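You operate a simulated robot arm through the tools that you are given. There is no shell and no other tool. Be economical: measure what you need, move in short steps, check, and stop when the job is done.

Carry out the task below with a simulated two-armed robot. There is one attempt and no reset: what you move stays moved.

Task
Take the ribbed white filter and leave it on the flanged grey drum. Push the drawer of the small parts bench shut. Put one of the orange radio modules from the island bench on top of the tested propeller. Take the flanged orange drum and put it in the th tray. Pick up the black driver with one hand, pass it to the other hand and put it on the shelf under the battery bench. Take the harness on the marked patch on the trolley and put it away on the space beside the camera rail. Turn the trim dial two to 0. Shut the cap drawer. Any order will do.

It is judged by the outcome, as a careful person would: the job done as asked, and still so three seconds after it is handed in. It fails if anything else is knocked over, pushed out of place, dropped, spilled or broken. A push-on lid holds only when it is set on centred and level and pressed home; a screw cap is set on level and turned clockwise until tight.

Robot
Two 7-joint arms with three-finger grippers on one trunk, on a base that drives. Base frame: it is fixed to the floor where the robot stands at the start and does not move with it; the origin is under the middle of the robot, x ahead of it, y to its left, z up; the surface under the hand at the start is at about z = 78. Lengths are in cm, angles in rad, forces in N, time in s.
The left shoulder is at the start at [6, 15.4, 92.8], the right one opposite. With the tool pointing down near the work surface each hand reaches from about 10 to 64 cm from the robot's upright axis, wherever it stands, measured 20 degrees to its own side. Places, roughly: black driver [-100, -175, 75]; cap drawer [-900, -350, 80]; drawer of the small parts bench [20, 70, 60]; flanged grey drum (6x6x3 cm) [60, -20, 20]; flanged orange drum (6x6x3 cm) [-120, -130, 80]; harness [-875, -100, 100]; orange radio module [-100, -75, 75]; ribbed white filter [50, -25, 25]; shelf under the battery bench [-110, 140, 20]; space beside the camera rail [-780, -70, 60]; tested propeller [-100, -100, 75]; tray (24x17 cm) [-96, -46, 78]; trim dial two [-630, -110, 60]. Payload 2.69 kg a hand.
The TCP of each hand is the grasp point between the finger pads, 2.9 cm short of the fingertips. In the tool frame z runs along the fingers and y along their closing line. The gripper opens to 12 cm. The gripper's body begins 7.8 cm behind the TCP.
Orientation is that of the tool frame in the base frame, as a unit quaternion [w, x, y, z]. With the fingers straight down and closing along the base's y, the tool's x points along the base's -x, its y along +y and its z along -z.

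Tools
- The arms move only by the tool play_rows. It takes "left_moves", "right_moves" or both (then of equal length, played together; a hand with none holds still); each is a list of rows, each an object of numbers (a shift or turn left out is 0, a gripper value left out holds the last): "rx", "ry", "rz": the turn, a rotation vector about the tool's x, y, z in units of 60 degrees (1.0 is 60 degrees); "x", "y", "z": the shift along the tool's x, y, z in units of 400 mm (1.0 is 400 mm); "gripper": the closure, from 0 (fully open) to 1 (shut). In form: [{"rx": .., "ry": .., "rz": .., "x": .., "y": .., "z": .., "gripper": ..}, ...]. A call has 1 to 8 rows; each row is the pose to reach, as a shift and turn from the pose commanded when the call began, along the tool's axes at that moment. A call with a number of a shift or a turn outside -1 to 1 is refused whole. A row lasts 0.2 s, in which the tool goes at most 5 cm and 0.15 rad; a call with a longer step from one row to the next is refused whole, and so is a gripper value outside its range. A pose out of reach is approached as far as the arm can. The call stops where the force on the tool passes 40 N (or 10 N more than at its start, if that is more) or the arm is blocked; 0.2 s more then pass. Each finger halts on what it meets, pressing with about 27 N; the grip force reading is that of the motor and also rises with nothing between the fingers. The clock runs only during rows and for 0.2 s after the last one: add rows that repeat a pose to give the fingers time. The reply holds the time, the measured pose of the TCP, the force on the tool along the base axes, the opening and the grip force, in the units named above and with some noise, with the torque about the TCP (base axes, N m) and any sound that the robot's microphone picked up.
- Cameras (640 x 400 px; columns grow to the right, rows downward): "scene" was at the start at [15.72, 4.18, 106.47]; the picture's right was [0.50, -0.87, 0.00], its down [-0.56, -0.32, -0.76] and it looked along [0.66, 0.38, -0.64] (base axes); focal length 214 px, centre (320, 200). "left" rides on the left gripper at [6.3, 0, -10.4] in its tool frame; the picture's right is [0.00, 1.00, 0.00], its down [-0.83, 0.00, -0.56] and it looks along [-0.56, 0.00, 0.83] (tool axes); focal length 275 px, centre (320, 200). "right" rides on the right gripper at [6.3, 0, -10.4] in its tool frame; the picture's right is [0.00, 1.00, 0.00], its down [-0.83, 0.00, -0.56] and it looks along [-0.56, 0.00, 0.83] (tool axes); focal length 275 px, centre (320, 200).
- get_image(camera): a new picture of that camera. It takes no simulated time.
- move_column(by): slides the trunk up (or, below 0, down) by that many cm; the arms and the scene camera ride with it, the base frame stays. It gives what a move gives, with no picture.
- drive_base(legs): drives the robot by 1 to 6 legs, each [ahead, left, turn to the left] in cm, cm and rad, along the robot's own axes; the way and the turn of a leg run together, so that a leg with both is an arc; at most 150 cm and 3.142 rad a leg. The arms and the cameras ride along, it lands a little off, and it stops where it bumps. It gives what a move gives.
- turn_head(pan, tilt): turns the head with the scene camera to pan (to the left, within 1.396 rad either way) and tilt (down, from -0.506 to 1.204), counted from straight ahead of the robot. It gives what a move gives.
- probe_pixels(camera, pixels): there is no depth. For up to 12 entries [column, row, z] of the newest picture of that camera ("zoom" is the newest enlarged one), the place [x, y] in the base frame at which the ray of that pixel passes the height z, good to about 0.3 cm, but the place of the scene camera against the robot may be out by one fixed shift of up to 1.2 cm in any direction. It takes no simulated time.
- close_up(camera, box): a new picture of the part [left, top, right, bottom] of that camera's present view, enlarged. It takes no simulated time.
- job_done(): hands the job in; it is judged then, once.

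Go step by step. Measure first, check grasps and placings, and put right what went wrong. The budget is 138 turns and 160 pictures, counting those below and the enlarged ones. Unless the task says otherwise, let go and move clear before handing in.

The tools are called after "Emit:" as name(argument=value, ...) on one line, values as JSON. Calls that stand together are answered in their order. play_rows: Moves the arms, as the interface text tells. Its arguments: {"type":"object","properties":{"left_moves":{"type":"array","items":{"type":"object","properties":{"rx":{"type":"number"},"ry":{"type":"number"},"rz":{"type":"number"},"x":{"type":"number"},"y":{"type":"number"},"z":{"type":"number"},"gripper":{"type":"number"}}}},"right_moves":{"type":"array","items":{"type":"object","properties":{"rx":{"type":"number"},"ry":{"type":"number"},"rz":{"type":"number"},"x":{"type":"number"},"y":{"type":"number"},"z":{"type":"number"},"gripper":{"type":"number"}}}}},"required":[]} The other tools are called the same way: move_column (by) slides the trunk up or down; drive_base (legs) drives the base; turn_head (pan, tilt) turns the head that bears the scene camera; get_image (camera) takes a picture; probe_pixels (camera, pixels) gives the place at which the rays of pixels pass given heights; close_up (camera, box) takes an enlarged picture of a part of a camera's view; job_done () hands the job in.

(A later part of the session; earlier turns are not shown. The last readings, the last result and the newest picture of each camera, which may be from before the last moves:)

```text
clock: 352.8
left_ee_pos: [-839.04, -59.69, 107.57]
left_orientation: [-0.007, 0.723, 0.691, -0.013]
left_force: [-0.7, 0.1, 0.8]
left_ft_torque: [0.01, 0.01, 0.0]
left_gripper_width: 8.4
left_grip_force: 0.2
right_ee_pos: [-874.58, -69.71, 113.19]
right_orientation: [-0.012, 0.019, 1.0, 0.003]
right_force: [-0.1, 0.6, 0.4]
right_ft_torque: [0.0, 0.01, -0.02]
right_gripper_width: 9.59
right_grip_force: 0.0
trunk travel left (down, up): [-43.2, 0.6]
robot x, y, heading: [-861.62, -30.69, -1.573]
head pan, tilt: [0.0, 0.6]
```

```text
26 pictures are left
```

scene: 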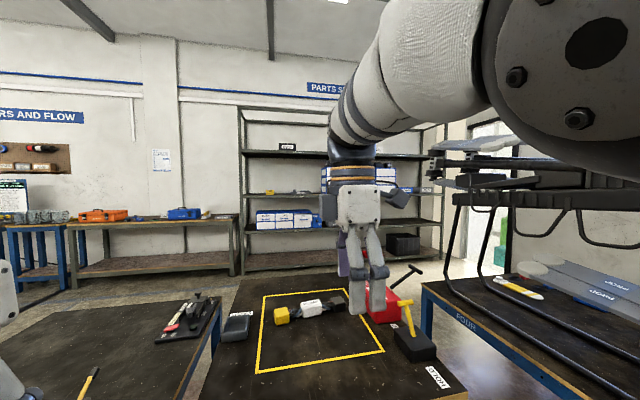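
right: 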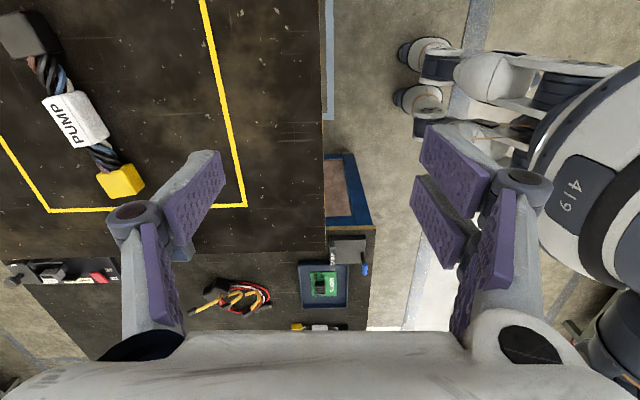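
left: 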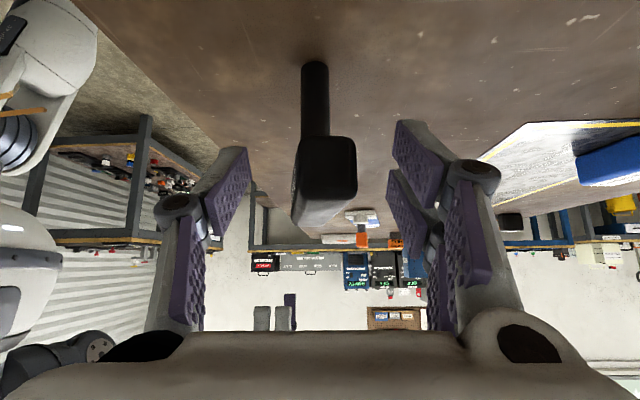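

The white PUMP box is at (75,120) in the right view and (311,306) in the scene. Triangulate it.

Emit:
probe_pixels(camera="right", pixels=[[75, 120, 92], [75, 120, 96], [75, 120, 100], [22, 33, 96], [120, 180, 96], [246, 206, 94]])

Emit:
probe_pixels(camera="scene", pixels=[[311, 306, 92], [311, 306, 96], [311, 306, 100], [347, 296, 96], [281, 315, 96], [384, 351, 94], [257, 372, 94]])

Emit:
close_up(camera="scene", box=[250, 280, 400, 380])

```text
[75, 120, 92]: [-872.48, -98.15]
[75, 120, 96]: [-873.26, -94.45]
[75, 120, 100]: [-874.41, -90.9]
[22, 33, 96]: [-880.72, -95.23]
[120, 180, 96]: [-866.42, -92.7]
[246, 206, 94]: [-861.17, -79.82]
```

```text
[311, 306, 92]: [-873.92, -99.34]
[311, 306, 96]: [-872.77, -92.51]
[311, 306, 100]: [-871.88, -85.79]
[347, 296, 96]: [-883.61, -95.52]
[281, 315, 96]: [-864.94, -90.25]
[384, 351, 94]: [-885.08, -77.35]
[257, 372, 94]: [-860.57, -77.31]
```

```text
4.00 times, centred on (325, 330) of scene
```

zoom: 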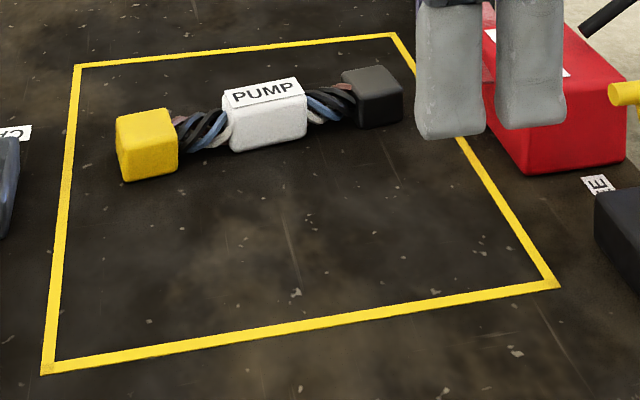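

Trolley top ≈91, PUMP box ≈(-873,-96.8,93.5), harness turned ~10°. Drive 13 cm closer, then bring the hand above it with matching yaw.

Emit:
drive_base(legs=[[13, 0, 0]])

Emit:
play_rows(right_moves=[{"x": -0.01, "y": -0.09, "rz": -0.05}, {"x": -0.02, "y": -0.18, "rz": -0.1, "z": 0.05}, {"x": -0.035, "y": -0.27, "rz": -0.165, "z": 0.12}, {"x": -0.05, "y": -0.35, "rz": -0.165, "z": 0.2}])

Emit:
get_image(camera="right")

```text
clock: 354.0
left_ee_pos: [-839.05, -72.61, 107.53]
left_orientation: [-0.008, 0.723, 0.691, -0.013]
left_force: [-0.4, -0.3, -0.6]
left_ft_torque: [0.0, -0.02, 0.0]
left_gripper_width: 8.42
left_grip_force: 0.1
right_ee_pos: [-874.53, -82.62, 113.0]
right_orientation: [-0.012, 0.019, 1.0, 0.006]
right_force: [-0.5, 0.3, -0.1]
right_ft_torque: [0.02, -0.02, -0.02]
right_gripper_width: 9.61
right_grip_force: 0.0
trunk travel left (down, up): [-43.2, 0.6]
robot x, y, heading: [-861.6, -43.44, -1.575]
head pan, tilt: [0.0, 0.6]
```

```text
clock: 355.0
left_ee_pos: [-839.13, -72.52, 107.57]
left_orientation: [-0.008, 0.723, 0.691, -0.013]
left_force: [0.6, 0.3, -0.2]
left_ft_torque: [0.02, -0.01, 0.04]
left_gripper_width: 8.41
left_grip_force: 0.0
right_ee_pos: [-874.22, -95.34, 104.18]
right_orientation: [-0.012, -0.066, 0.998, 0.009]
right_force: [0.1, -0.3, -0.2]
right_ft_torque: [0.03, -0.01, 0.01]
right_gripper_width: 9.59
right_grip_force: 0.0
right hand out of reach, approached as far as the arm can: row 4
trunk travel left (down, up): [-43.2, 0.6]
robot x, y, heading: [-861.9, -43.54, -1.577]
head pan, tilt: [0.0, 0.6]
```

```text
24 pictures are left
```

right: 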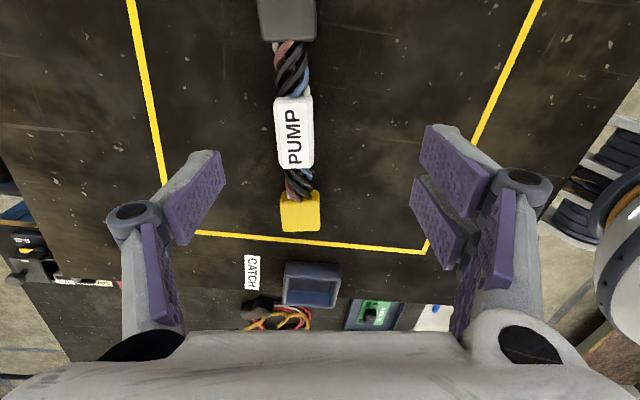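

Aligned with the harness; PUMP box at (294,132), about 1.8 cm further and 0.8 cm to +x. Drive 2 cm, then descend and close.

Emit:
drive_base(legs=[[2, 0, 0]])

Emit:
play_rows(right_moves=[{"x": -0.015, "z": 0.08, "gripper": 0.45}, {"x": -0.02, "z": 0.16}, {"x": -0.02, "z": 0.2}, {"x": -0.02, "z": 0.2}])

Emit:
get_image(camera="right")

```text
clock: 355.8
left_ee_pos: [-839.1, -74.61, 107.52]
left_orientation: [-0.007, 0.723, 0.691, -0.014]
left_force: [-0.7, -0.1, -0.1]
left_ft_torque: [0.01, 0.02, -0.02]
left_gripper_width: 8.41
left_grip_force: 0.1
right_ee_pos: [-874.03, -97.28, 104.44]
right_orientation: [-0.012, -0.066, 0.998, 0.007]
right_force: [-0.5, -1.4, 0.0]
right_ft_torque: [0.01, 0.0, 0.04]
right_gripper_width: 9.61
right_grip_force: 0.1
trunk travel left (down, up): [-43.2, 0.6]
robot x, y, heading: [-861.97, -45.45, -1.574]
head pan, tilt: [0.0, 0.6]
```

```text
clock: 356.8
left_ee_pos: [-839.19, -74.46, 107.58]
left_orientation: [-0.008, 0.723, 0.691, -0.014]
left_force: [-0.5, 0.3, 0.3]
left_ft_torque: [-0.02, 0.01, 0.04]
left_gripper_width: 8.41
left_grip_force: 0.1
right_ee_pos: [-872.9, -99.33, 96.91]
right_orientation: [-0.012, -0.066, 0.998, 0.008]
right_force: [-0.3, -0.7, -0.4]
right_ft_torque: [-0.01, -0.01, -0.02]
right_gripper_width: 6.59
right_grip_force: 0.1
right hand out of reach, approached as far as the arm can: row 1, 2, 3, 4
trunk travel left (down, up): [-43.2, 0.6]
robot x, y, heading: [-861.5, -45.34, -1.579]
head pan, tilt: [0.0, 0.6]
```

```text
23 pictures are left
```

right: 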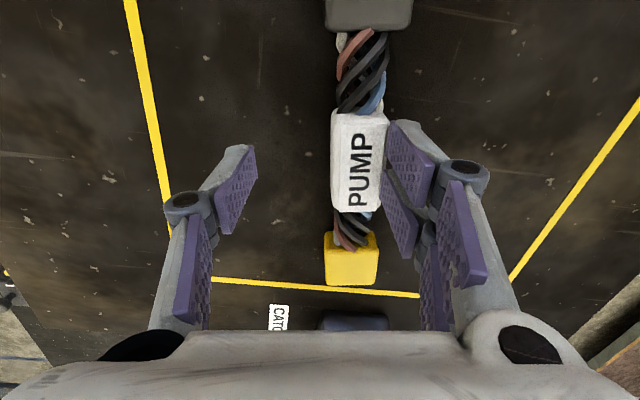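

The hand overshot 2 cm away; the box is at (358,160). Shift back 1.9 cm, lower 2.6 cm, and check.

Emit:
play_rows(right_moves=[{"y": 0.047}, {"y": 0.047, "z": 0.03}, {"y": 0.047, "z": 0.062}, {"y": 0.047, "z": 0.062}])

Emit:
get_image(camera="right")

```text
clock: 357.8
left_ee_pos: [-839.1, -74.41, 107.37]
left_orientation: [-0.008, 0.723, 0.691, -0.013]
left_force: [-0.2, 0.2, 0.0]
left_ft_torque: [0.02, 0.01, 0.01]
left_gripper_width: 8.38
left_grip_force: 0.1
right_ee_pos: [-872.65, -99.55, 94.87]
right_orientation: [-0.011, -0.067, 0.998, 0.009]
right_force: [0.8, 3.5, 8.8]
right_ft_torque: [0.29, -0.07, 0.0]
right_gripper_width: 7.84
right_grip_force: 3.1
right hand out of reach, approached as far as the arm can: row 1, 2, 3, 4
trunk travel left (down, up): [-43.2, 0.6]
robot x, y, heading: [-861.33, -45.27, -1.576]
head pan, tilt: [0.0, 0.6]
```

```text
22 pictures are left
```

right: 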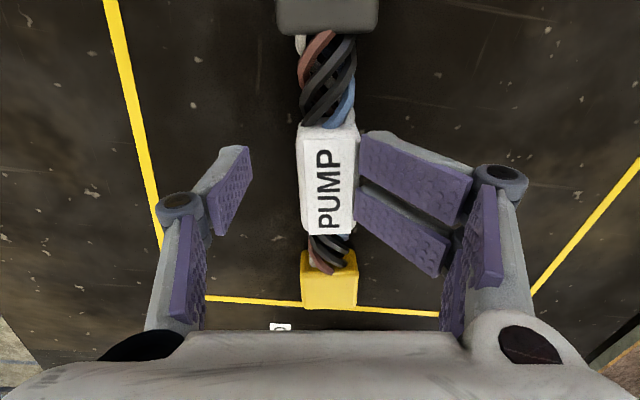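

A finger is resting against the box because the arm's command is beyond its reach. Rise 3 cm and pull the command 4 cm towards the robot, then read.

Emit:
play_rows(right_moves=[{"z": -0.04}, {"z": -0.075}, {"z": -0.075, "y": 0.05}, {"z": -0.075, "y": 0.1}, {"z": -0.075, "y": 0.1}])

Emit:
get_image(camera="right")

```text
clock: 359.0
left_ee_pos: [-839.09, -74.41, 107.38]
left_orientation: [-0.007, 0.723, 0.691, -0.014]
left_force: [0.1, -0.8, -0.7]
left_ft_torque: [0.04, 0.0, -0.01]
left_gripper_width: 8.38
left_grip_force: 0.1
right_ee_pos: [-873.36, -95.75, 98.35]
right_orientation: [-0.01, -0.066, 0.998, 0.007]
right_force: [-0.6, 0.0, 0.6]
right_ft_torque: [0.02, -0.01, 0.0]
right_gripper_width: 6.6
right_grip_force: 0.1
right hand out of reach, approached as far as the arm can: row 2
trunk travel left (down, up): [-43.2, 0.6]
robot x, y, heading: [-861.46, -45.27, -1.571]
head pan, tilt: [0.0, 0.6]
```

```text
21 pictures are left
```

right: 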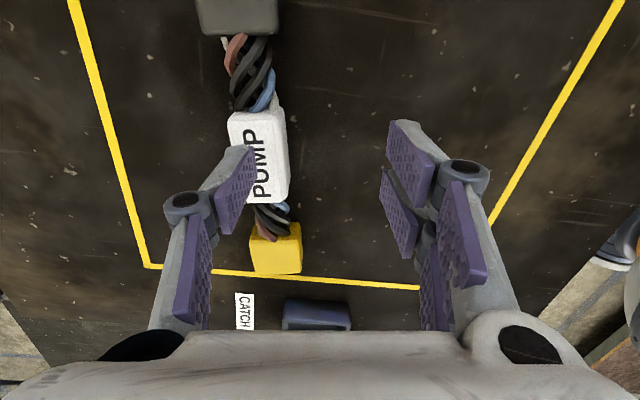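

Now free at y=-95.75; box is 3.1 cm further. Drive 2.5 cm forward and shift 0.6 cm, then descend.

Emit:
drive_base(legs=[[2.5, 0, 0]])

Emit:
play_rows(right_moves=[{"y": -0.013}, {"y": -0.013, "z": 0.04}, {"y": -0.013, "z": 0.085}, {"y": -0.013, "z": 0.085}])

Emit:
get_image(camera="right")

```text
clock: 359.8
left_ee_pos: [-839.08, -76.93, 107.35]
left_orientation: [-0.007, 0.723, 0.691, -0.014]
left_force: [0.2, -0.2, 0.1]
left_ft_torque: [0.02, -0.01, 0.06]
left_gripper_width: 8.42
left_grip_force: 0.1
right_ee_pos: [-873.36, -98.21, 98.31]
right_orientation: [-0.01, -0.065, 0.998, 0.007]
right_force: [0.2, 0.4, -1.1]
right_ft_torque: [0.03, 0.04, 0.0]
right_gripper_width: 6.59
right_grip_force: 0.1
trunk travel left (down, up): [-43.2, 0.6]
robot x, y, heading: [-861.27, -47.74, -1.578]
head pan, tilt: [0.0, 0.6]
```

```text
clock: 360.8
left_ee_pos: [-839.1, -76.93, 107.51]
left_orientation: [-0.007, 0.723, 0.69, -0.013]
left_force: [-0.1, -0.1, -1.1]
left_ft_torque: [0.0, 0.01, 0.03]
left_gripper_width: 8.4
left_grip_force: 0.0
right_ee_pos: [-873.62, -98.59, 94.82]
right_orientation: [-0.009, -0.062, 0.998, 0.008]
right_force: [0.1, 0.4, -0.3]
right_ft_torque: [0.02, 0.01, 0.0]
right_gripper_width: 6.61
right_grip_force: 0.1
trunk travel left (down, up): [-43.2, 0.6]
robot x, y, heading: [-861.79, -47.89, -1.571]
head pan, tilt: [0.0, 0.6]
```

```text
20 pictures are left
```

right: 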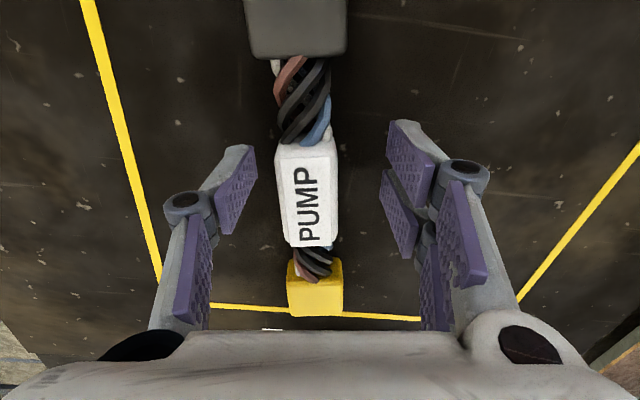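

The box is between the fingers. Close and lift 10 cm.

Emit:
play_rows(right_moves=[{"gripper": 0.7}, {"gripper": 0.9}, {"gripper": 1}, {"gripper": 1}, {"z": -0.08}, {"z": -0.16}, {"z": -0.24}])

Emit:
get_image(camera="right")

```text
clock: 362.4
left_ee_pos: [-839.14, -76.97, 107.52]
left_orientation: [-0.007, 0.723, 0.691, -0.014]
left_force: [0.1, 0.7, 0.1]
left_ft_torque: [0.05, 0.02, -0.04]
left_gripper_width: 8.4
left_grip_force: 0.1
right_ee_pos: [-873.06, -98.71, 104.48]
right_orientation: [-0.01, -0.066, 0.998, 0.008]
right_force: [-0.4, 0.4, -0.6]
right_ft_torque: [-0.02, 0.01, 0.01]
right_gripper_width: 2.96
right_grip_force: 27.3
trunk travel left (down, up): [-43.2, 0.6]
robot x, y, heading: [-861.42, -47.61, -1.572]
head pan, tilt: [0.0, 0.6]
```

```text
19 pictures are left
```

right: 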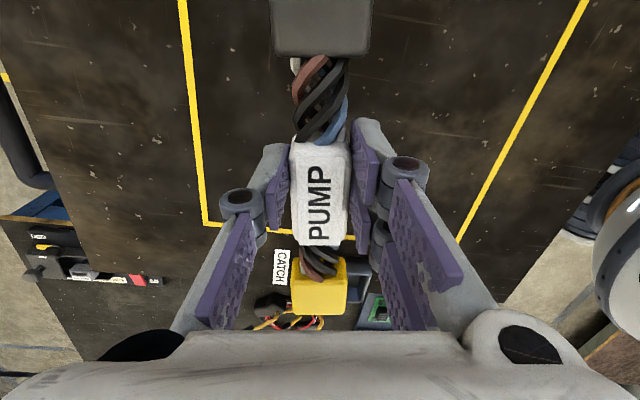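

Harness held (2.96 cm), carried level. Back away, go left to bench THREE and zoom on its near side to find the space beside the camera rail.

Emit:
drive_base(legs=[[-45, 0, 0], [0, 93, 0]])

Emit:
turn_head(pan=-0.1, tilt=0.75)

Emit:
get_image(camera="scene")

Emit:
close_up(camera="scene", box=[240, 160, 440, 290])

```text
clock: 372.3
left_ee_pos: [-744.75, -32.86, 107.68]
left_orientation: [-0.007, 0.724, 0.69, -0.014]
left_force: [0.0, 0.0, 0.6]
left_ft_torque: [0.03, 0.01, 0.01]
left_gripper_width: 8.4
left_grip_force: 0.1
right_ee_pos: [-778.97, -54.54, 104.62]
right_orientation: [-0.009, -0.063, 0.998, 0.006]
right_force: [0.1, 0.2, -1.5]
right_ft_torque: [0.01, 0.0, 0.0]
right_gripper_width: 2.97
right_grip_force: 27.4
trunk travel left (down, up): [-43.2, 0.6]
robot x, y, heading: [-767.27, -3.46, -1.576]
head pan, tilt: [0.0, 0.6]
```

```text
clock: 373.0
left_ee_pos: [-744.9, -32.8, 107.58]
left_orientation: [-0.007, 0.724, 0.69, -0.014]
left_force: [-0.8, -0.5, 0.9]
left_ft_torque: [0.0, 0.01, 0.0]
left_gripper_width: 8.42
left_grip_force: 0.1
right_ee_pos: [-778.98, -54.64, 104.5]
right_orientation: [-0.009, -0.064, 0.998, 0.006]
right_force: [-0.2, 0.5, -1.3]
right_ft_torque: [0.01, 0.01, -0.01]
right_gripper_width: 2.97
right_grip_force: 27.2
trunk travel left (down, up): [-43.2, 0.6]
robot x, y, heading: [-767.51, -3.87, -1.58]
head pan, tilt: [-0.099, 0.75]
```

```text
18 pictures are left
```

scene: 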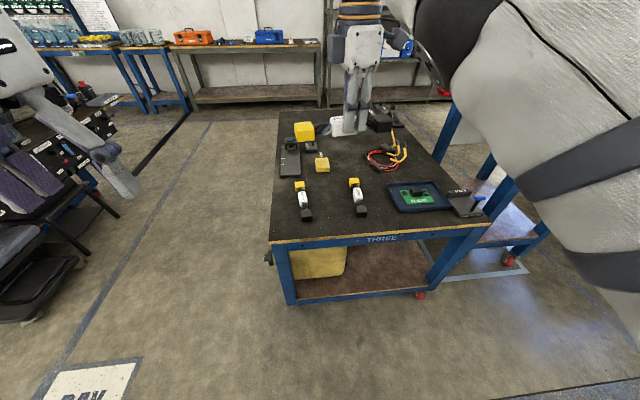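

```text
3.08 times, centred on (340, 225) of scene
```

zoom: 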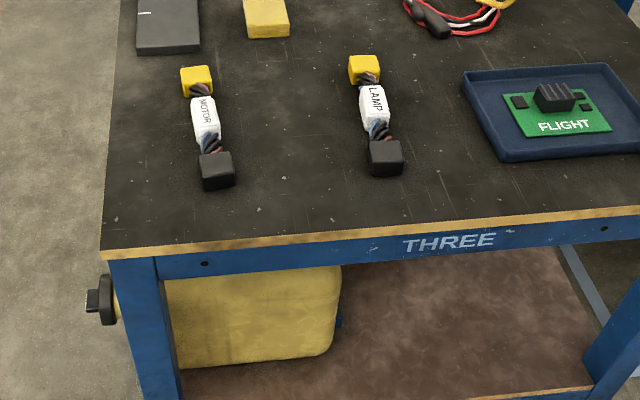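

Bench THREE holds MOTOR and LAMP harnesses in a row and a rail at back left. Probe positions to place (-780,-70) in this picture.

Emit:
probe_pixels(camera="zoom", pixels=[[207, 130, 62], [375, 120, 62], [170, 50, 60], [140, 50, 60], [102, 248, 60], [560, 215, 60], [290, 150, 60], [268, 30, 60], [290, 150, 64], [102, 248, 64], [480, 150, 60]])

Emit:
close_up(camera="scene", box=[265, 110, 425, 215])

```text
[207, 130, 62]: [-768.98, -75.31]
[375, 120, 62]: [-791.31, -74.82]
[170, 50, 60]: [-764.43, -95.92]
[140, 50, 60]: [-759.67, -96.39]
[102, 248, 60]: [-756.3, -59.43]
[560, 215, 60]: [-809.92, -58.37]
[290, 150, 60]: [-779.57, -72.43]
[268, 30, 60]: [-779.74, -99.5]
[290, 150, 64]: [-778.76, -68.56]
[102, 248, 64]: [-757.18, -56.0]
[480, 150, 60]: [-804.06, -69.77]
```

```text
3.81 times, centred on (345, 162) of scene
```

zoom: 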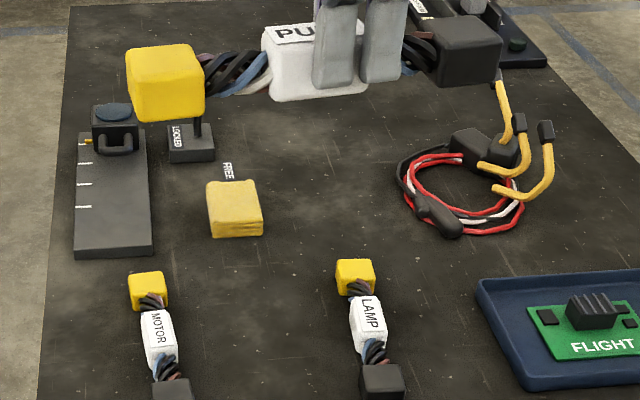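

The free slot is midway between MOTOR (-769) and LAMP (-791): centre ≈(-780,-74.5), harness lying along y with yellow end away. Rotate the held harness 97° clockwise and lower the trunk.

Emit:
play_rows(right_moves=[{"rz": 0.14}, {"rz": 0.28}, {"rz": 0.42}, {"rz": 0.56}, {"rz": 0.7}, {"rz": 0.84}])

Emit:
play_rows(right_moves=[{"rz": 0.14}, {"rz": 0.28}, {"rz": 0.42}, {"rz": 0.56}, {"rz": 0.7}, {"rz": 0.78}])

Emit:
move_column(by=-32)

Emit:
drive_base(legs=[[19, 0, 0]])

Emit:
get_image(camera="right")

```text
clock: 374.4
left_ee_pos: [-744.9, -32.87, 107.45]
left_orientation: [-0.007, 0.723, 0.691, -0.014]
left_force: [-0.1, 0.1, 0.2]
left_ft_torque: [0.04, -0.02, 0.02]
left_gripper_width: 8.39
left_grip_force: 0.0
right_ee_pos: [-779.01, -54.59, 104.46]
right_orientation: [-0.011, 0.369, 0.929, 0.002]
right_force: [-0.4, 0.4, -1.6]
right_ft_torque: [0.02, -0.03, 0.0]
right_gripper_width: 2.98
right_grip_force: 26.5
trunk travel left (down, up): [-43.2, 0.6]
robot x, y, heading: [-767.3, -3.61, -1.575]
head pan, tilt: [-0.099, 0.75]
```

```text
clock: 375.8
left_ee_pos: [-744.91, -32.77, 107.6]
left_orientation: [-0.007, 0.724, 0.69, -0.014]
left_force: [0.3, -0.2, 0.5]
left_ft_torque: [-0.03, -0.04, 0.01]
left_gripper_width: 8.37
left_grip_force: 0.0
right_ee_pos: [-781.44, -54.61, 104.68]
right_orientation: [-0.01, 0.706, 0.708, -0.002]
right_force: [-0.4, -0.6, -1.5]
right_ft_torque: [-0.01, 0.0, -0.02]
right_gripper_width: 2.94
right_grip_force: 27.3
right hand out of reach, approached as far as the arm can: row 6
trunk travel left (down, up): [-43.2, 0.6]
robot x, y, heading: [-767.24, -3.77, -1.578]
head pan, tilt: [-0.099, 0.75]
```

```text
clock: 378.2
left_ee_pos: [-744.81, -32.9, 79.95]
left_orientation: [-0.01, 0.723, 0.691, -0.012]
left_force: [0.1, 0.0, -0.7]
left_ft_torque: [0.04, -0.03, 0.0]
left_gripper_width: 8.41
left_grip_force: 0.1
right_ee_pos: [-781.29, -56.52, 67.86]
right_orientation: [-0.089, 0.699, 0.705, 0.079]
right_force: [1.5, 8.6, 16.7]
right_ft_torque: [0.02, -0.41, 0.18]
right_gripper_width: 2.95
right_grip_force: 27.0
trunk travel left (down, up): [-15.9, 27.9]
robot x, y, heading: [-767.57, -3.62, -1.577]
head pan, tilt: [-0.099, 0.75]
stopped: the force on the tool passed its limit at 87 N (the readings are from after the stop); the commanded pose is now the measured one
```

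```text
clock: 379.8
left_ee_pos: [-744.88, -52.11, 80.02]
left_orientation: [-0.011, 0.723, 0.691, -0.012]
left_force: [0.5, -0.2, -0.2]
left_ft_torque: [-0.01, 0.02, 0.01]
left_gripper_width: 8.39
left_grip_force: 0.1
right_ee_pos: [-781.36, -76.05, 67.89]
right_orientation: [-0.086, 0.699, 0.706, 0.075]
right_force: [0.3, -12.5, 24.1]
right_ft_torque: [-0.83, -0.49, -0.26]
right_gripper_width: 2.96
right_grip_force: 27.1
trunk travel left (down, up): [-15.9, 27.9]
robot x, y, heading: [-767.43, -22.52, -1.578]
head pan, tilt: [-0.099, 0.75]
```

```text
15 pictures are left
```

right: 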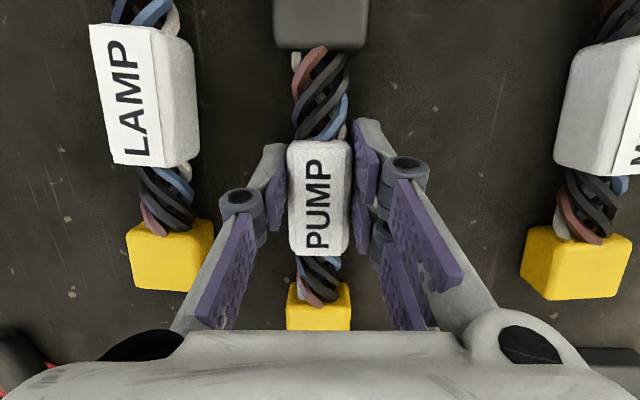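

The harness's yellow end touched the bench early, and the hand pitched 13°; the neighbours LAMP and MOTOR are undisturbed and PUMP is in the slot. Lift 2 cm, level it and shift 1.3 cm to centre.

Emit:
play_rows(right_moves=[{"x": 0.011, "z": -0.05}, {"x": 0.011, "z": -0.05, "y": 0.015, "ry": -0.11}, {"x": 0.011, "z": -0.05, "y": 0.03, "ry": -0.217}, {"x": 0.011, "z": -0.05, "y": 0.03, "ry": -0.217}])

Emit:
close_up(camera="scene", box=[230, 160, 430, 290])

```text
clock: 380.8
left_ee_pos: [-744.88, -52.02, 80.04]
left_orientation: [-0.011, 0.723, 0.69, -0.011]
left_force: [-0.7, 0.0, 0.1]
left_ft_torque: [-0.02, -0.03, 0.01]
left_gripper_width: 8.4
left_grip_force: 0.1
right_ee_pos: [-780.95, -80.63, 69.35]
right_orientation: [-0.005, 0.703, 0.711, -0.004]
right_force: [0.7, 2.3, 7.7]
right_ft_torque: [0.85, -0.06, -0.07]
right_gripper_width: 2.94
right_grip_force: 26.8
right hand out of reach, approached as far as the arm can: row 2, 3, 4
trunk travel left (down, up): [-15.9, 27.9]
robot x, y, heading: [-767.51, -22.69, -1.574]
head pan, tilt: [-0.099, 0.75]
```

```text
3.08 times, centred on (330, 225) of scene
```

zoom: 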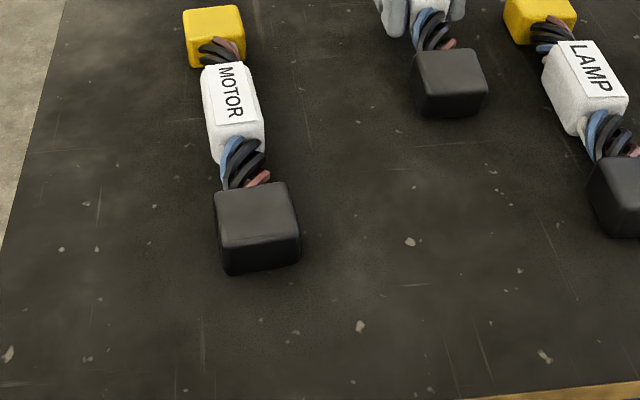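

The hand crept in to y=-80.6. Raise slightly and pull back about 6 cm to line up with the neighbours.

Emit:
play_rows(right_moves=[{"z": -0.05}, {"z": -0.06, "x": 0.05}, {"z": -0.06, "x": 0.1}, {"z": -0.06, "x": 0.15}, {"z": -0.06, "x": 0.15}])

Emit:
get_image(camera="right")

```text
clock: 382.0
left_ee_pos: [-744.82, -52.02, 79.9]
left_orientation: [-0.011, 0.723, 0.691, -0.011]
left_force: [0.0, -0.1, 0.6]
left_ft_torque: [-0.04, -0.02, -0.02]
left_gripper_width: 8.4
left_grip_force: 0.2
right_ee_pos: [-781.25, -80.75, 71.5]
right_orientation: [-0.007, 0.703, 0.711, -0.004]
right_force: [-0.8, -0.3, -0.9]
right_ft_torque: [0.03, 0.02, 0.0]
right_gripper_width: 2.96
right_grip_force: 26.8
right hand out of reach, approached as far as the arm can: row 2, 3, 4, 5
trunk travel left (down, up): [-15.9, 27.9]
robot x, y, heading: [-767.93, -22.59, -1.576]
head pan, tilt: [-0.099, 0.75]
```

```text
13 pictures are left
```

right: 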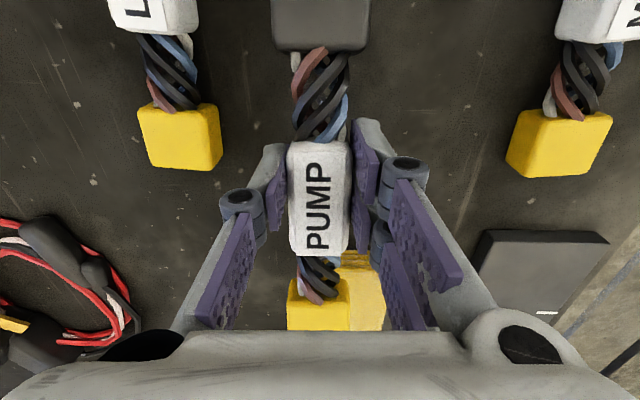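

The arm can't retract in this posture, so back the base 5.5 cm, then lower gently.

Emit:
drive_base(legs=[[-5.5, 0, 0]])

Emit:
move_column(by=-2.5)

Emit:
close_up(camera="scene", box=[230, 120, 470, 290])

```text
clock: 382.9
left_ee_pos: [-744.91, -46.58, 79.97]
left_orientation: [-0.011, 0.724, 0.69, -0.011]
left_force: [-0.4, -0.2, 0.1]
left_ft_torque: [0.0, 0.0, 0.01]
left_gripper_width: 8.41
left_grip_force: 0.1
right_ee_pos: [-781.15, -75.28, 71.42]
right_orientation: [-0.007, 0.703, 0.711, -0.005]
right_force: [-0.3, -0.2, -1.3]
right_ft_torque: [0.0, 0.01, -0.03]
right_gripper_width: 2.95
right_grip_force: 26.8
trunk travel left (down, up): [-15.9, 27.9]
robot x, y, heading: [-767.59, -17.15, -1.575]
head pan, tilt: [-0.099, 0.75]
```

```text
clock: 383.6
left_ee_pos: [-744.82, -46.57, 77.59]
left_orientation: [-0.011, 0.722, 0.692, -0.011]
left_force: [1.3, 0.2, 1.4]
left_ft_torque: [0.0, 0.01, 0.02]
left_gripper_width: 8.4
left_grip_force: 0.1
right_ee_pos: [-781.18, -75.86, 67.64]
right_orientation: [-0.015, 0.703, 0.711, 0.005]
right_force: [0.8, -1.2, 9.6]
right_ft_torque: [-0.65, 0.01, 0.0]
right_gripper_width: 2.96
right_grip_force: 26.9
trunk travel left (down, up): [-13.4, 30.4]
robot x, y, heading: [-767.59, -17.25, -1.577]
head pan, tilt: [-0.099, 0.75]
```

```text
2.35 times, centred on (350, 205) of scene
```

zoom: 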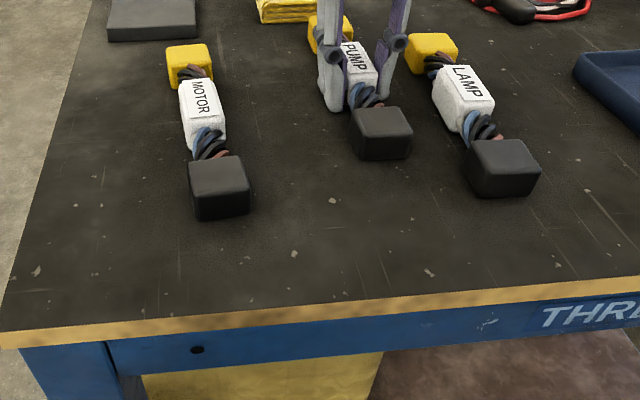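

The harness sits level in the slot but about 4 cm deeper than its neighbours. Lift slightly, back 3.5 cm, and set down.

Emit:
move_column(by=2)

Emit:
drive_base(legs=[[-3.5, 1, 0]])

Emit:
move_column(by=-1.8)

Emit:
close_up(camera="scene", box=[230, 120, 470, 290])

```text
clock: 384.3
left_ee_pos: [-744.9, -46.61, 79.34]
left_orientation: [-0.011, 0.723, 0.69, -0.011]
left_force: [-0.1, -1.0, 0.3]
left_ft_torque: [-0.01, 0.0, 0.02]
left_gripper_width: 8.39
left_grip_force: 0.0
right_ee_pos: [-781.24, -75.9, 69.39]
right_orientation: [-0.017, 0.703, 0.711, 0.007]
right_force: [0.1, -0.6, -0.6]
right_ft_torque: [0.05, 0.02, 0.02]
right_gripper_width: 2.98
right_grip_force: 26.5
trunk travel left (down, up): [-15.4, 28.4]
robot x, y, heading: [-767.41, -17.13, -1.578]
head pan, tilt: [-0.099, 0.75]
```

```text
clock: 385.2
left_ee_pos: [-743.79, -43.16, 79.56]
left_orientation: [-0.011, 0.723, 0.691, -0.011]
left_force: [0.2, -0.4, 0.5]
left_ft_torque: [0.02, 0.0, -0.02]
left_gripper_width: 8.4
left_grip_force: 0.0
right_ee_pos: [-780.25, -72.18, 69.4]
right_orientation: [-0.016, 0.703, 0.711, 0.006]
right_force: [0.0, -1.0, -1.4]
right_ft_torque: [0.02, 0.03, -0.02]
right_gripper_width: 2.96
right_grip_force: 26.7
trunk travel left (down, up): [-15.4, 28.4]
robot x, y, heading: [-766.6, -13.73, -1.571]
head pan, tilt: [-0.099, 0.75]
```

```text
clock: 385.8
left_ee_pos: [-743.87, -43.08, 77.73]
left_orientation: [-0.011, 0.723, 0.691, -0.012]
left_force: [-0.1, -0.3, -0.3]
left_ft_torque: [0.02, 0.01, 0.01]
left_gripper_width: 8.4
left_grip_force: 0.1
right_ee_pos: [-780.21, -72.48, 67.55]
right_orientation: [-0.017, 0.703, 0.71, 0.007]
right_force: [0.1, -0.3, -1.7]
right_ft_torque: [0.03, 0.01, 0.01]
right_gripper_width: 2.94
right_grip_force: 26.8
trunk travel left (down, up): [-13.6, 30.2]
robot x, y, heading: [-766.49, -13.4, -1.577]
head pan, tilt: [-0.099, 0.75]
```

```text
2.35 times, centred on (350, 205) of scene
```

zoom: 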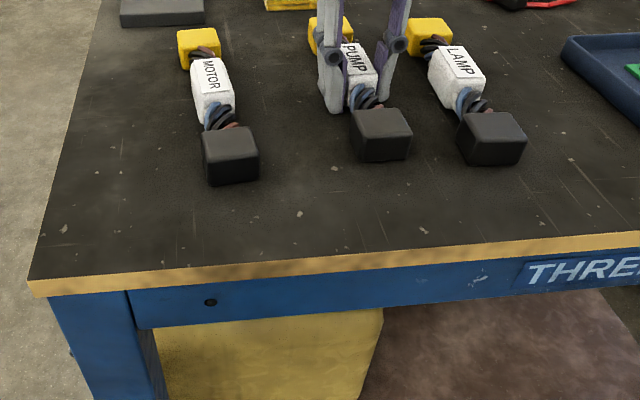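

Well placed in the slot. Lower 0.7 cm to touch, release and rise.

Emit:
move_column(by=-0.7)

Emit:
play_rows(right_moves=[{"gripper": 0.75}, {"gripper": 0.55}, {"gripper": 0.5}])

Emit:
move_column(by=30)

Emit:
close_up(camera="scene", box=[230, 140, 530, 340])

```text
clock: 386.5
left_ee_pos: [-743.89, -43.08, 77.06]
left_orientation: [-0.009, 0.723, 0.691, -0.012]
left_force: [-0.2, -0.5, 0.0]
left_ft_torque: [0.01, -0.01, -0.05]
left_gripper_width: 8.41
left_grip_force: 0.1
right_ee_pos: [-780.12, -72.51, 67.43]
right_orientation: [-0.015, 0.702, 0.712, 0.004]
right_force: [1.6, 2.7, 15.2]
right_ft_torque: [0.5, -0.24, 0.18]
right_gripper_width: 2.96
right_grip_force: 26.6
trunk travel left (down, up): [-12.9, 30.9]
robot x, y, heading: [-766.16, -14.05, -1.574]
head pan, tilt: [-0.099, 0.75]
stopped: the force on the tool passed its limit at 41 N (the readings are from after the stop); the commanded pose is now the measured one
```

```text
clock: 387.3
left_ee_pos: [-743.77, -43.07, 77.01]
left_orientation: [-0.011, 0.723, 0.69, -0.012]
left_force: [-0.3, -0.8, -0.4]
left_ft_torque: [0.02, 0.01, 0.02]
left_gripper_width: 8.4
left_grip_force: 0.0
right_ee_pos: [-780.37, -72.52, 67.14]
right_orientation: [-0.016, 0.703, 0.711, 0.005]
right_force: [-1.8, 0.0, 4.5]
right_ft_torque: [-0.04, -0.01, -0.01]
right_gripper_width: 6.04
right_grip_force: 0.0
trunk travel left (down, up): [-12.9, 30.9]
robot x, y, heading: [-766.37, -13.61, -1.576]
head pan, tilt: [-0.099, 0.75]
```

```text
clock: 390.3
left_ee_pos: [-743.79, -43.09, 107.02]
left_orientation: [-0.011, 0.723, 0.691, -0.011]
left_force: [0.2, -0.2, 0.4]
left_ft_torque: [0.05, 0.03, 0.0]
left_gripper_width: 8.41
left_grip_force: 0.1
right_ee_pos: [-780.07, -65.95, 119.8]
right_orientation: [0.129, 0.691, 0.697, -0.142]
right_force: [0.5, 0.4, -0.9]
right_ft_torque: [0.0, 0.04, 0.01]
right_gripper_width: 6.0
right_grip_force: 0.1
trunk travel left (down, up): [-42.9, 0.9]
robot x, y, heading: [-766.33, -13.85, -1.571]
head pan, tilt: [-0.099, 0.75]
```

```text
2.00 times, centred on (380, 240) of scene
```

zoom: 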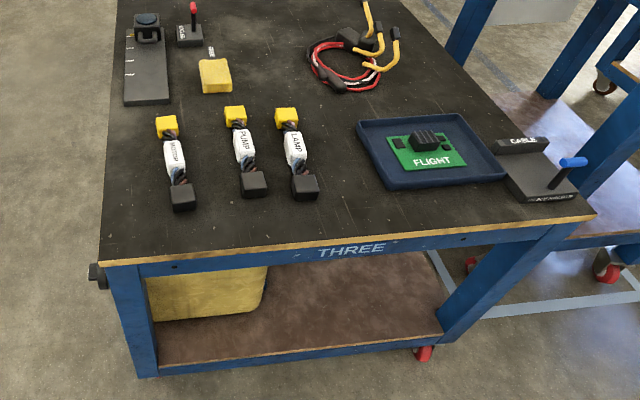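

PUMP lies neatly between MOTOR and LAMP. Last, the cap drawer: go round via the bay to behind the benches, swing the right hand horizontal with closed fingers, and look.

Emit:
drive_base(legs=[[10, 62, 0], [150, 0, 0], [65, 0, 0]])

Emit:
play_rows(right_moves=[{"ry": -0.12, "x": 0.05, "z": 0.08, "gripper": 1}, {"ry": -0.24, "x": 0.1, "z": 0.16}, {"ry": -0.36, "x": 0.15, "z": 0.24}, {"ry": -0.48, "x": 0.2, "z": 0.32}, {"ry": -0.6, "x": 0.2, "z": 0.4}, {"ry": -0.72, "x": 0.2, "z": 0.48}, {"ry": -0.84, "x": 0.2, "z": 0.56}, {"ry": -0.96, "x": 0.2, "z": 0.64}])

Emit:
turn_head(pan=-0.9, tilt=0.4)

Emit:
get_image(camera="scene")

```text
clock: 405.7
left_ee_pos: [-683.79, -266.74, 107.02]
left_orientation: [-0.01, 0.726, 0.688, -0.012]
left_force: [-0.5, 0.8, 0.2]
left_ft_torque: [0.0, -0.03, 0.01]
left_gripper_width: 8.4
left_grip_force: 0.0
right_ee_pos: [-720.17, -289.3, 119.93]
right_orientation: [0.128, 0.695, 0.693, -0.143]
right_force: [-0.8, 0.7, -0.3]
right_ft_torque: [0.0, 0.01, -0.01]
right_gripper_width: 6.03
right_grip_force: 0.0
trunk travel left (down, up): [-42.9, 0.9]
robot x, y, heading: [-705.94, -237.23, -1.587]
head pan, tilt: [-0.099, 0.75]
```

```text
clock: 407.5
left_ee_pos: [-683.68, -266.9, 107.03]
left_orientation: [-0.01, 0.726, 0.688, -0.012]
left_force: [0.2, 0.1, 0.7]
left_ft_torque: [0.0, 0.02, 0.01]
left_gripper_width: 8.43
left_grip_force: 0.0
right_ee_pos: [-720.9, -291.31, 93.43]
right_orientation: [0.447, 0.539, 0.545, -0.461]
right_force: [-0.3, 0.1, 0.1]
right_ft_torque: [-0.02, -0.02, 0.0]
right_gripper_width: 0.0
right_grip_force: 27.0
right hand out of reach, approached as far as the arm can: row 2, 3, 4, 5, 6
trunk travel left (down, up): [-42.9, 0.9]
robot x, y, heading: [-706.41, -236.69, -1.585]
head pan, tilt: [-0.099, 0.75]
```

```text
clock: 408.7
left_ee_pos: [-683.78, -266.82, 107.12]
left_orientation: [-0.01, 0.726, 0.687, -0.012]
left_force: [1.1, 0.3, -0.1]
left_ft_torque: [0.01, -0.02, -0.01]
left_gripper_width: 8.41
left_grip_force: 0.0
right_ee_pos: [-720.7, -291.31, 93.36]
right_orientation: [0.446, 0.54, 0.547, -0.459]
right_force: [-0.1, 0.6, -1.1]
right_ft_torque: [0.01, 0.0, 0.01]
right_gripper_width: 0.02
right_grip_force: 26.9
trunk travel left (down, up): [-42.9, 0.9]
robot x, y, heading: [-706.17, -237.06, -1.583]
head pan, tilt: [-0.901, 0.4]
```

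```text
9 pictures are left
```

scene: 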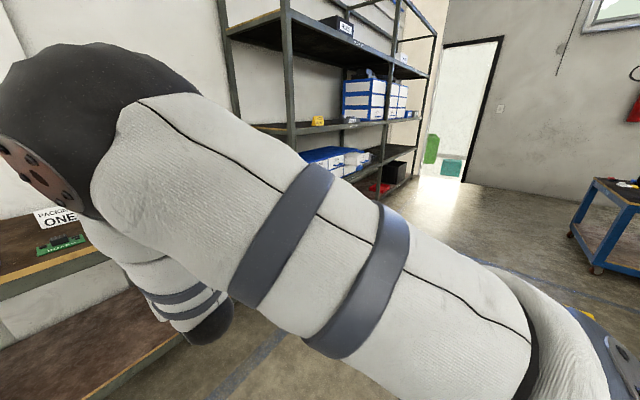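

The way along the shelves is clear. Back 12 cm, drive right 178 cm and look at the drawer.

Emit:
drive_base(legs=[[-14, 0, 0.012], [0, -150, 0], [0, -26, 0]])

Emit:
turn_head(pan=0.0, tilt=0.45)

Emit:
get_image(camera="scene")

```text
clock: 423.5
left_ee_pos: [-860.25, -251.72, 106.99]
left_orientation: [-0.011, 0.722, 0.691, -0.012]
left_force: [-0.1, -0.5, -0.2]
left_ft_torque: [0.01, 0.02, -0.02]
left_gripper_width: 8.41
left_grip_force: 0.1
right_ee_pos: [-897.01, -276.58, 93.35]
right_orientation: [0.45, 0.536, 0.55, -0.456]
right_force: [-0.2, 0.0, -0.5]
right_ft_torque: [-0.02, -0.03, 0.0]
right_gripper_width: 0.02
right_grip_force: 27.2
trunk travel left (down, up): [-42.9, 0.9]
robot x, y, heading: [-882.99, -222.16, -1.572]
head pan, tilt: [-0.901, 0.4]
```

```text
clock: 424.7
left_ee_pos: [-860.13, -251.62, 107.09]
left_orientation: [-0.01, 0.723, 0.691, -0.012]
left_force: [-0.3, 0.4, -0.3]
left_ft_torque: [0.01, 0.02, 0.0]
left_gripper_width: 8.39
left_grip_force: 0.1
right_ee_pos: [-896.99, -276.63, 93.35]
right_orientation: [0.449, 0.537, 0.549, -0.457]
right_force: [0.6, 0.1, 0.7]
right_ft_torque: [-0.01, 0.03, -0.01]
right_gripper_width: 0.0
right_grip_force: 27.2
trunk travel left (down, up): [-42.9, 0.9]
robot x, y, heading: [-882.84, -222.15, -1.577]
head pan, tilt: [0.0, 0.45]
```

```text
8 pictures are left
```

scene: 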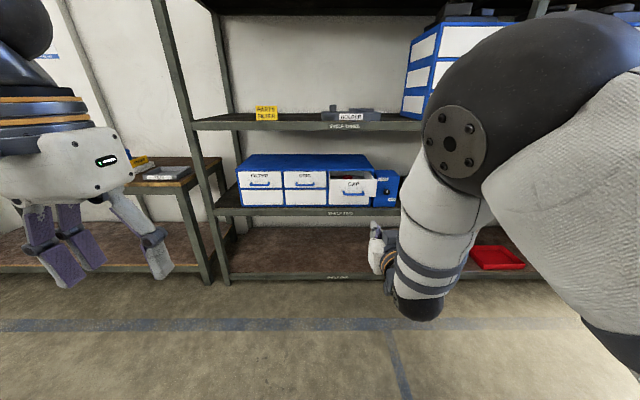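

The CAP drawer stands open at (352,186) on SHELF TWO. Zoom and probe.

Emit:
close_up(camera="scene", box=[230, 145, 410, 225])

Emit:
probe_pixels(camera="scene", pixels=[[352, 187, 78], [352, 187, 82], [352, 187, 86], [305, 181, 82], [260, 182, 82], [340, 211, 70], [340, 211, 74], [379, 187, 82], [391, 240, 93]])

```text
3.56 times, centred on (320, 185) of scene
```

zoom: 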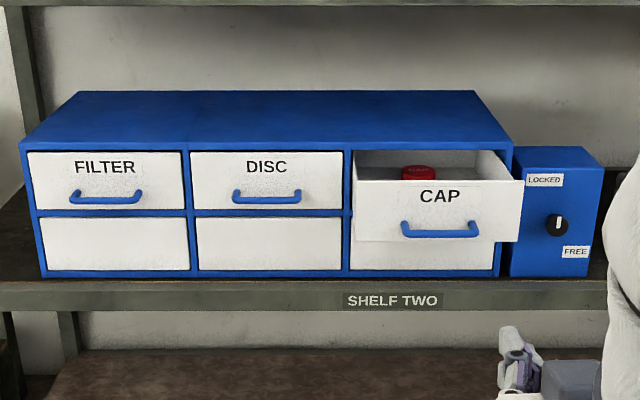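

```text
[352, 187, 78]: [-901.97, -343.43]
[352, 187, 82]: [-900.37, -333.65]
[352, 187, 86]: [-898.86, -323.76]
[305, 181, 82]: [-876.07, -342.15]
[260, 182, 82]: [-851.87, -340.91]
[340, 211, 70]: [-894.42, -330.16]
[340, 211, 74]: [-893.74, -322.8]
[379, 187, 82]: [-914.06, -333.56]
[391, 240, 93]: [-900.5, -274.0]
```

CAP drawer front ≈(-900.5,-335,82), open a few cm. Align closed fingertips to z≈84 with a 25° downward pitch, drive 47 cm closer, and look.

Emit:
play_rows(right_moves=[{"ry": 0.0625, "x": 0.052, "y": -0.022, "z": 0.008}, {"ry": 0.125, "x": 0.105, "y": -0.044, "z": 0.015}, {"ry": 0.19, "x": 0.158, "y": -0.066, "z": 0.022}, {"ry": 0.25, "x": 0.21, "y": -0.088, "z": 0.03}])

Emit:
drive_base(legs=[[46, 0, 0.004]])

Emit:
get_image(camera="right")

Emit:
get_image(camera="scene")

```text
clock: 425.7
left_ee_pos: [-860.23, -251.64, 107.05]
left_orientation: [-0.011, 0.722, 0.691, -0.012]
left_force: [0.4, -0.9, -0.2]
left_ft_torque: [0.02, 0.0, 0.02]
left_gripper_width: 8.42
left_grip_force: 0.0
right_ee_pos: [-900.66, -276.32, 84.79]
right_orientation: [0.374, 0.591, 0.604, -0.383]
right_force: [0.4, -0.8, 0.4]
right_ft_torque: [0.06, 0.0, -0.01]
right_gripper_width: 0.0
right_grip_force: 26.7
trunk travel left (down, up): [-42.9, 0.9]
robot x, y, heading: [-882.53, -222.34, -1.577]
head pan, tilt: [0.0, 0.45]
```

```text
clock: 428.5
left_ee_pos: [-860.22, -297.82, 107.04]
left_orientation: [-0.011, 0.722, 0.692, -0.012]
left_force: [-0.3, -0.3, -0.3]
left_ft_torque: [0.02, -0.01, -0.02]
left_gripper_width: 8.4
left_grip_force: 0.1
right_ee_pos: [-900.6, -322.63, 84.92]
right_orientation: [0.374, 0.591, 0.604, -0.383]
right_force: [-0.1, -1.0, -1.1]
right_ft_torque: [0.02, -0.01, -0.05]
right_gripper_width: 0.0
right_grip_force: 26.8
trunk travel left (down, up): [-42.9, 0.9]
robot x, y, heading: [-882.37, -268.18, -1.569]
head pan, tilt: [0.0, 0.45]
```

```text
6 pictures are left
```

right: 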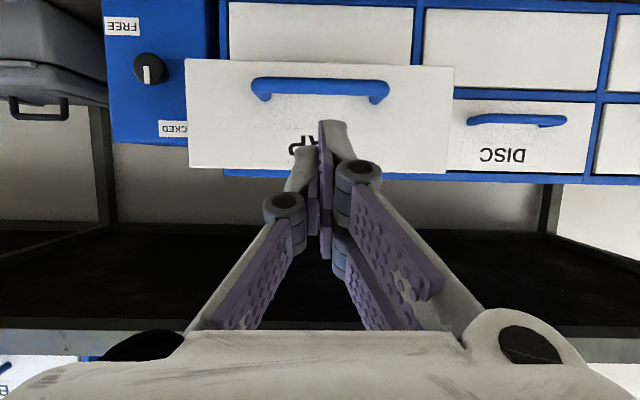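

```text
5 pictures are left
```

scene: 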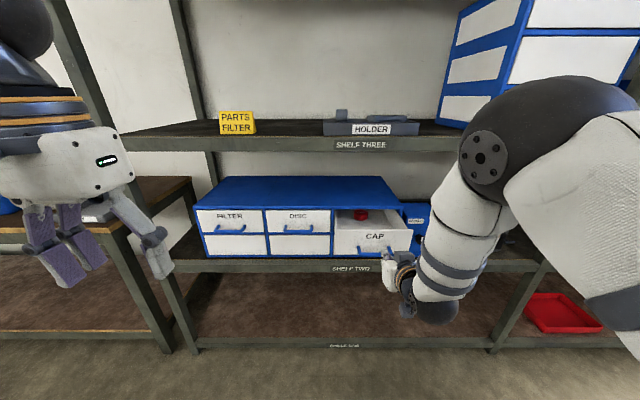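

The fingertips face the CAP drawer front just above its handle. Push with the arm in 2 cm steps.

Emit:
play_rows(right_moves=[{"z": 0.045, "x": -0.021}, {"z": 0.09, "x": -0.043}, {"z": 0.136, "x": -0.064}, {"z": 0.181, "x": -0.085}, {"z": 0.226, "x": -0.107}])

```text
clock: 429.7
left_ee_pos: [-860.17, -297.79, 107.05]
left_orientation: [-0.011, 0.722, 0.692, -0.011]
left_force: [-0.1, 0.1, 0.5]
left_ft_torque: [0.03, 0.05, 0.0]
left_gripper_width: 8.4
left_grip_force: 0.1
right_ee_pos: [-900.6, -332.56, 84.81]
right_orientation: [0.375, 0.591, 0.604, -0.382]
right_force: [-0.9, -0.4, -0.7]
right_ft_torque: [0.0, 0.0, -0.01]
right_gripper_width: 0.0
right_grip_force: 26.8
trunk travel left (down, up): [-42.9, 0.9]
robot x, y, heading: [-882.87, -268.67, -1.571]
head pan, tilt: [0.0, 0.45]
```

No resistance yet at tip y≈-335. Drive forward in a short leg and look.

Emit:
drive_base(legs=[[6, 0, 0]])

Emit:
get_image(camera="right")

```text
clock: 430.6
left_ee_pos: [-860.17, -303.73, 107.04]
left_orientation: [-0.011, 0.721, 0.693, -0.012]
left_force: [-1.0, -0.2, -1.4]
left_ft_torque: [0.05, -0.02, -0.02]
left_gripper_width: 8.4
left_grip_force: 0.1
right_ee_pos: [-900.44, -338.63, 84.73]
right_orientation: [0.373, 0.591, 0.603, -0.383]
right_force: [0.1, -0.3, -0.8]
right_ft_torque: [-0.02, 0.02, 0.0]
right_gripper_width: 0.01
right_grip_force: 28.5
trunk travel left (down, up): [-42.9, 0.9]
robot x, y, heading: [-882.55, -274.35, -1.57]
head pan, tilt: [0.0, 0.45]
```

```text
4 pictures are left
```

right: 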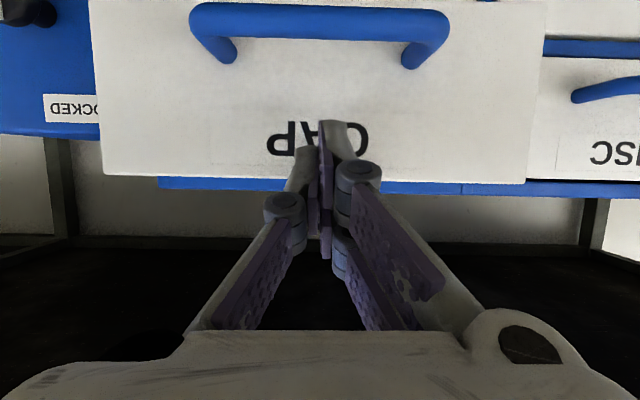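

The focus of motion (row 158) lies 1.8 cm under the drawer's top edge, about 6 cm still to go. Drive on in short legs until force stops it.

Emit:
drive_base(legs=[[6, 0, 0], [3, 0, 0], [3, 0, 0], [3, 0, 0]])

Emit:
get_image(camera="right")

```text
clock: 432.1
left_ee_pos: [-860.21, -312.26, 106.91]
left_orientation: [-0.01, 0.722, 0.692, -0.011]
left_force: [-0.2, 0.4, -0.1]
left_ft_torque: [0.0, -0.01, 0.03]
left_gripper_width: 8.42
left_grip_force: 0.0
right_ee_pos: [-900.56, -346.67, 84.88]
right_orientation: [0.374, 0.591, 0.604, -0.382]
right_force: [0.4, 12.9, 5.7]
right_ft_torque: [-0.32, 0.01, 0.03]
right_gripper_width: 0.0
right_grip_force: 28.3
trunk travel left (down, up): [-42.9, 0.9]
robot x, y, heading: [-883.05, -283.05, -1.574]
head pan, tilt: [0.0, 0.45]
stopped in leg 2: the force on the tool passed its limit at 204 N (the readings are from after the stop); the commanded pose is now the measured one
```

```text
3 pictures are left
```

right: 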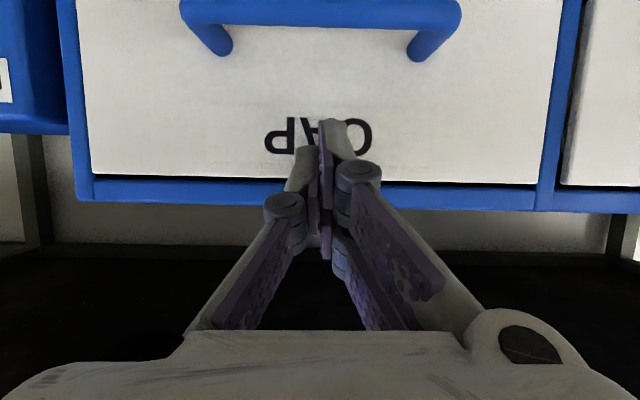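

The drawer front now sits inside the blue frame and the stop was solid. Back off 25 cm and check it.

Emit:
drive_base(legs=[[-30, 0, 0]])

Emit:
close_up(camera="scene", box=[200, 145, 460, 290])

```text
clock: 434.2
left_ee_pos: [-860.22, -282.19, 106.95]
left_orientation: [-0.011, 0.721, 0.692, -0.012]
left_force: [0.9, -0.5, 1.3]
left_ft_torque: [-0.02, 0.01, 0.0]
left_gripper_width: 8.42
left_grip_force: 0.1
right_ee_pos: [-900.44, -316.73, 84.85]
right_orientation: [0.372, 0.592, 0.604, -0.382]
right_force: [0.0, 1.1, -0.2]
right_ft_torque: [-0.02, 0.02, 0.02]
right_gripper_width: 0.0
right_grip_force: 28.3
trunk travel left (down, up): [-42.9, 0.9]
robot x, y, heading: [-882.75, -252.69, -1.572]
head pan, tilt: [0.0, 0.45]
```

```text
2.46 times, centred on (330, 218) of scene
```

zoom: 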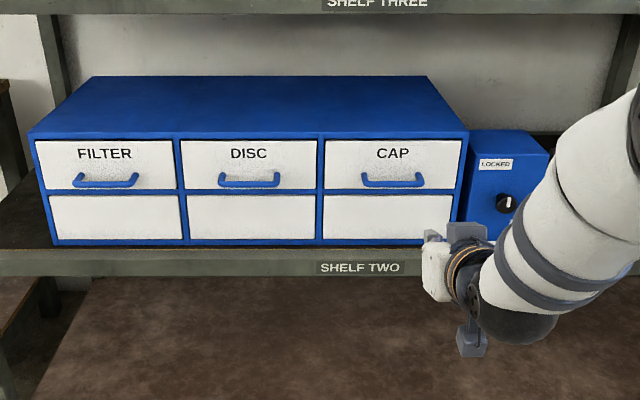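

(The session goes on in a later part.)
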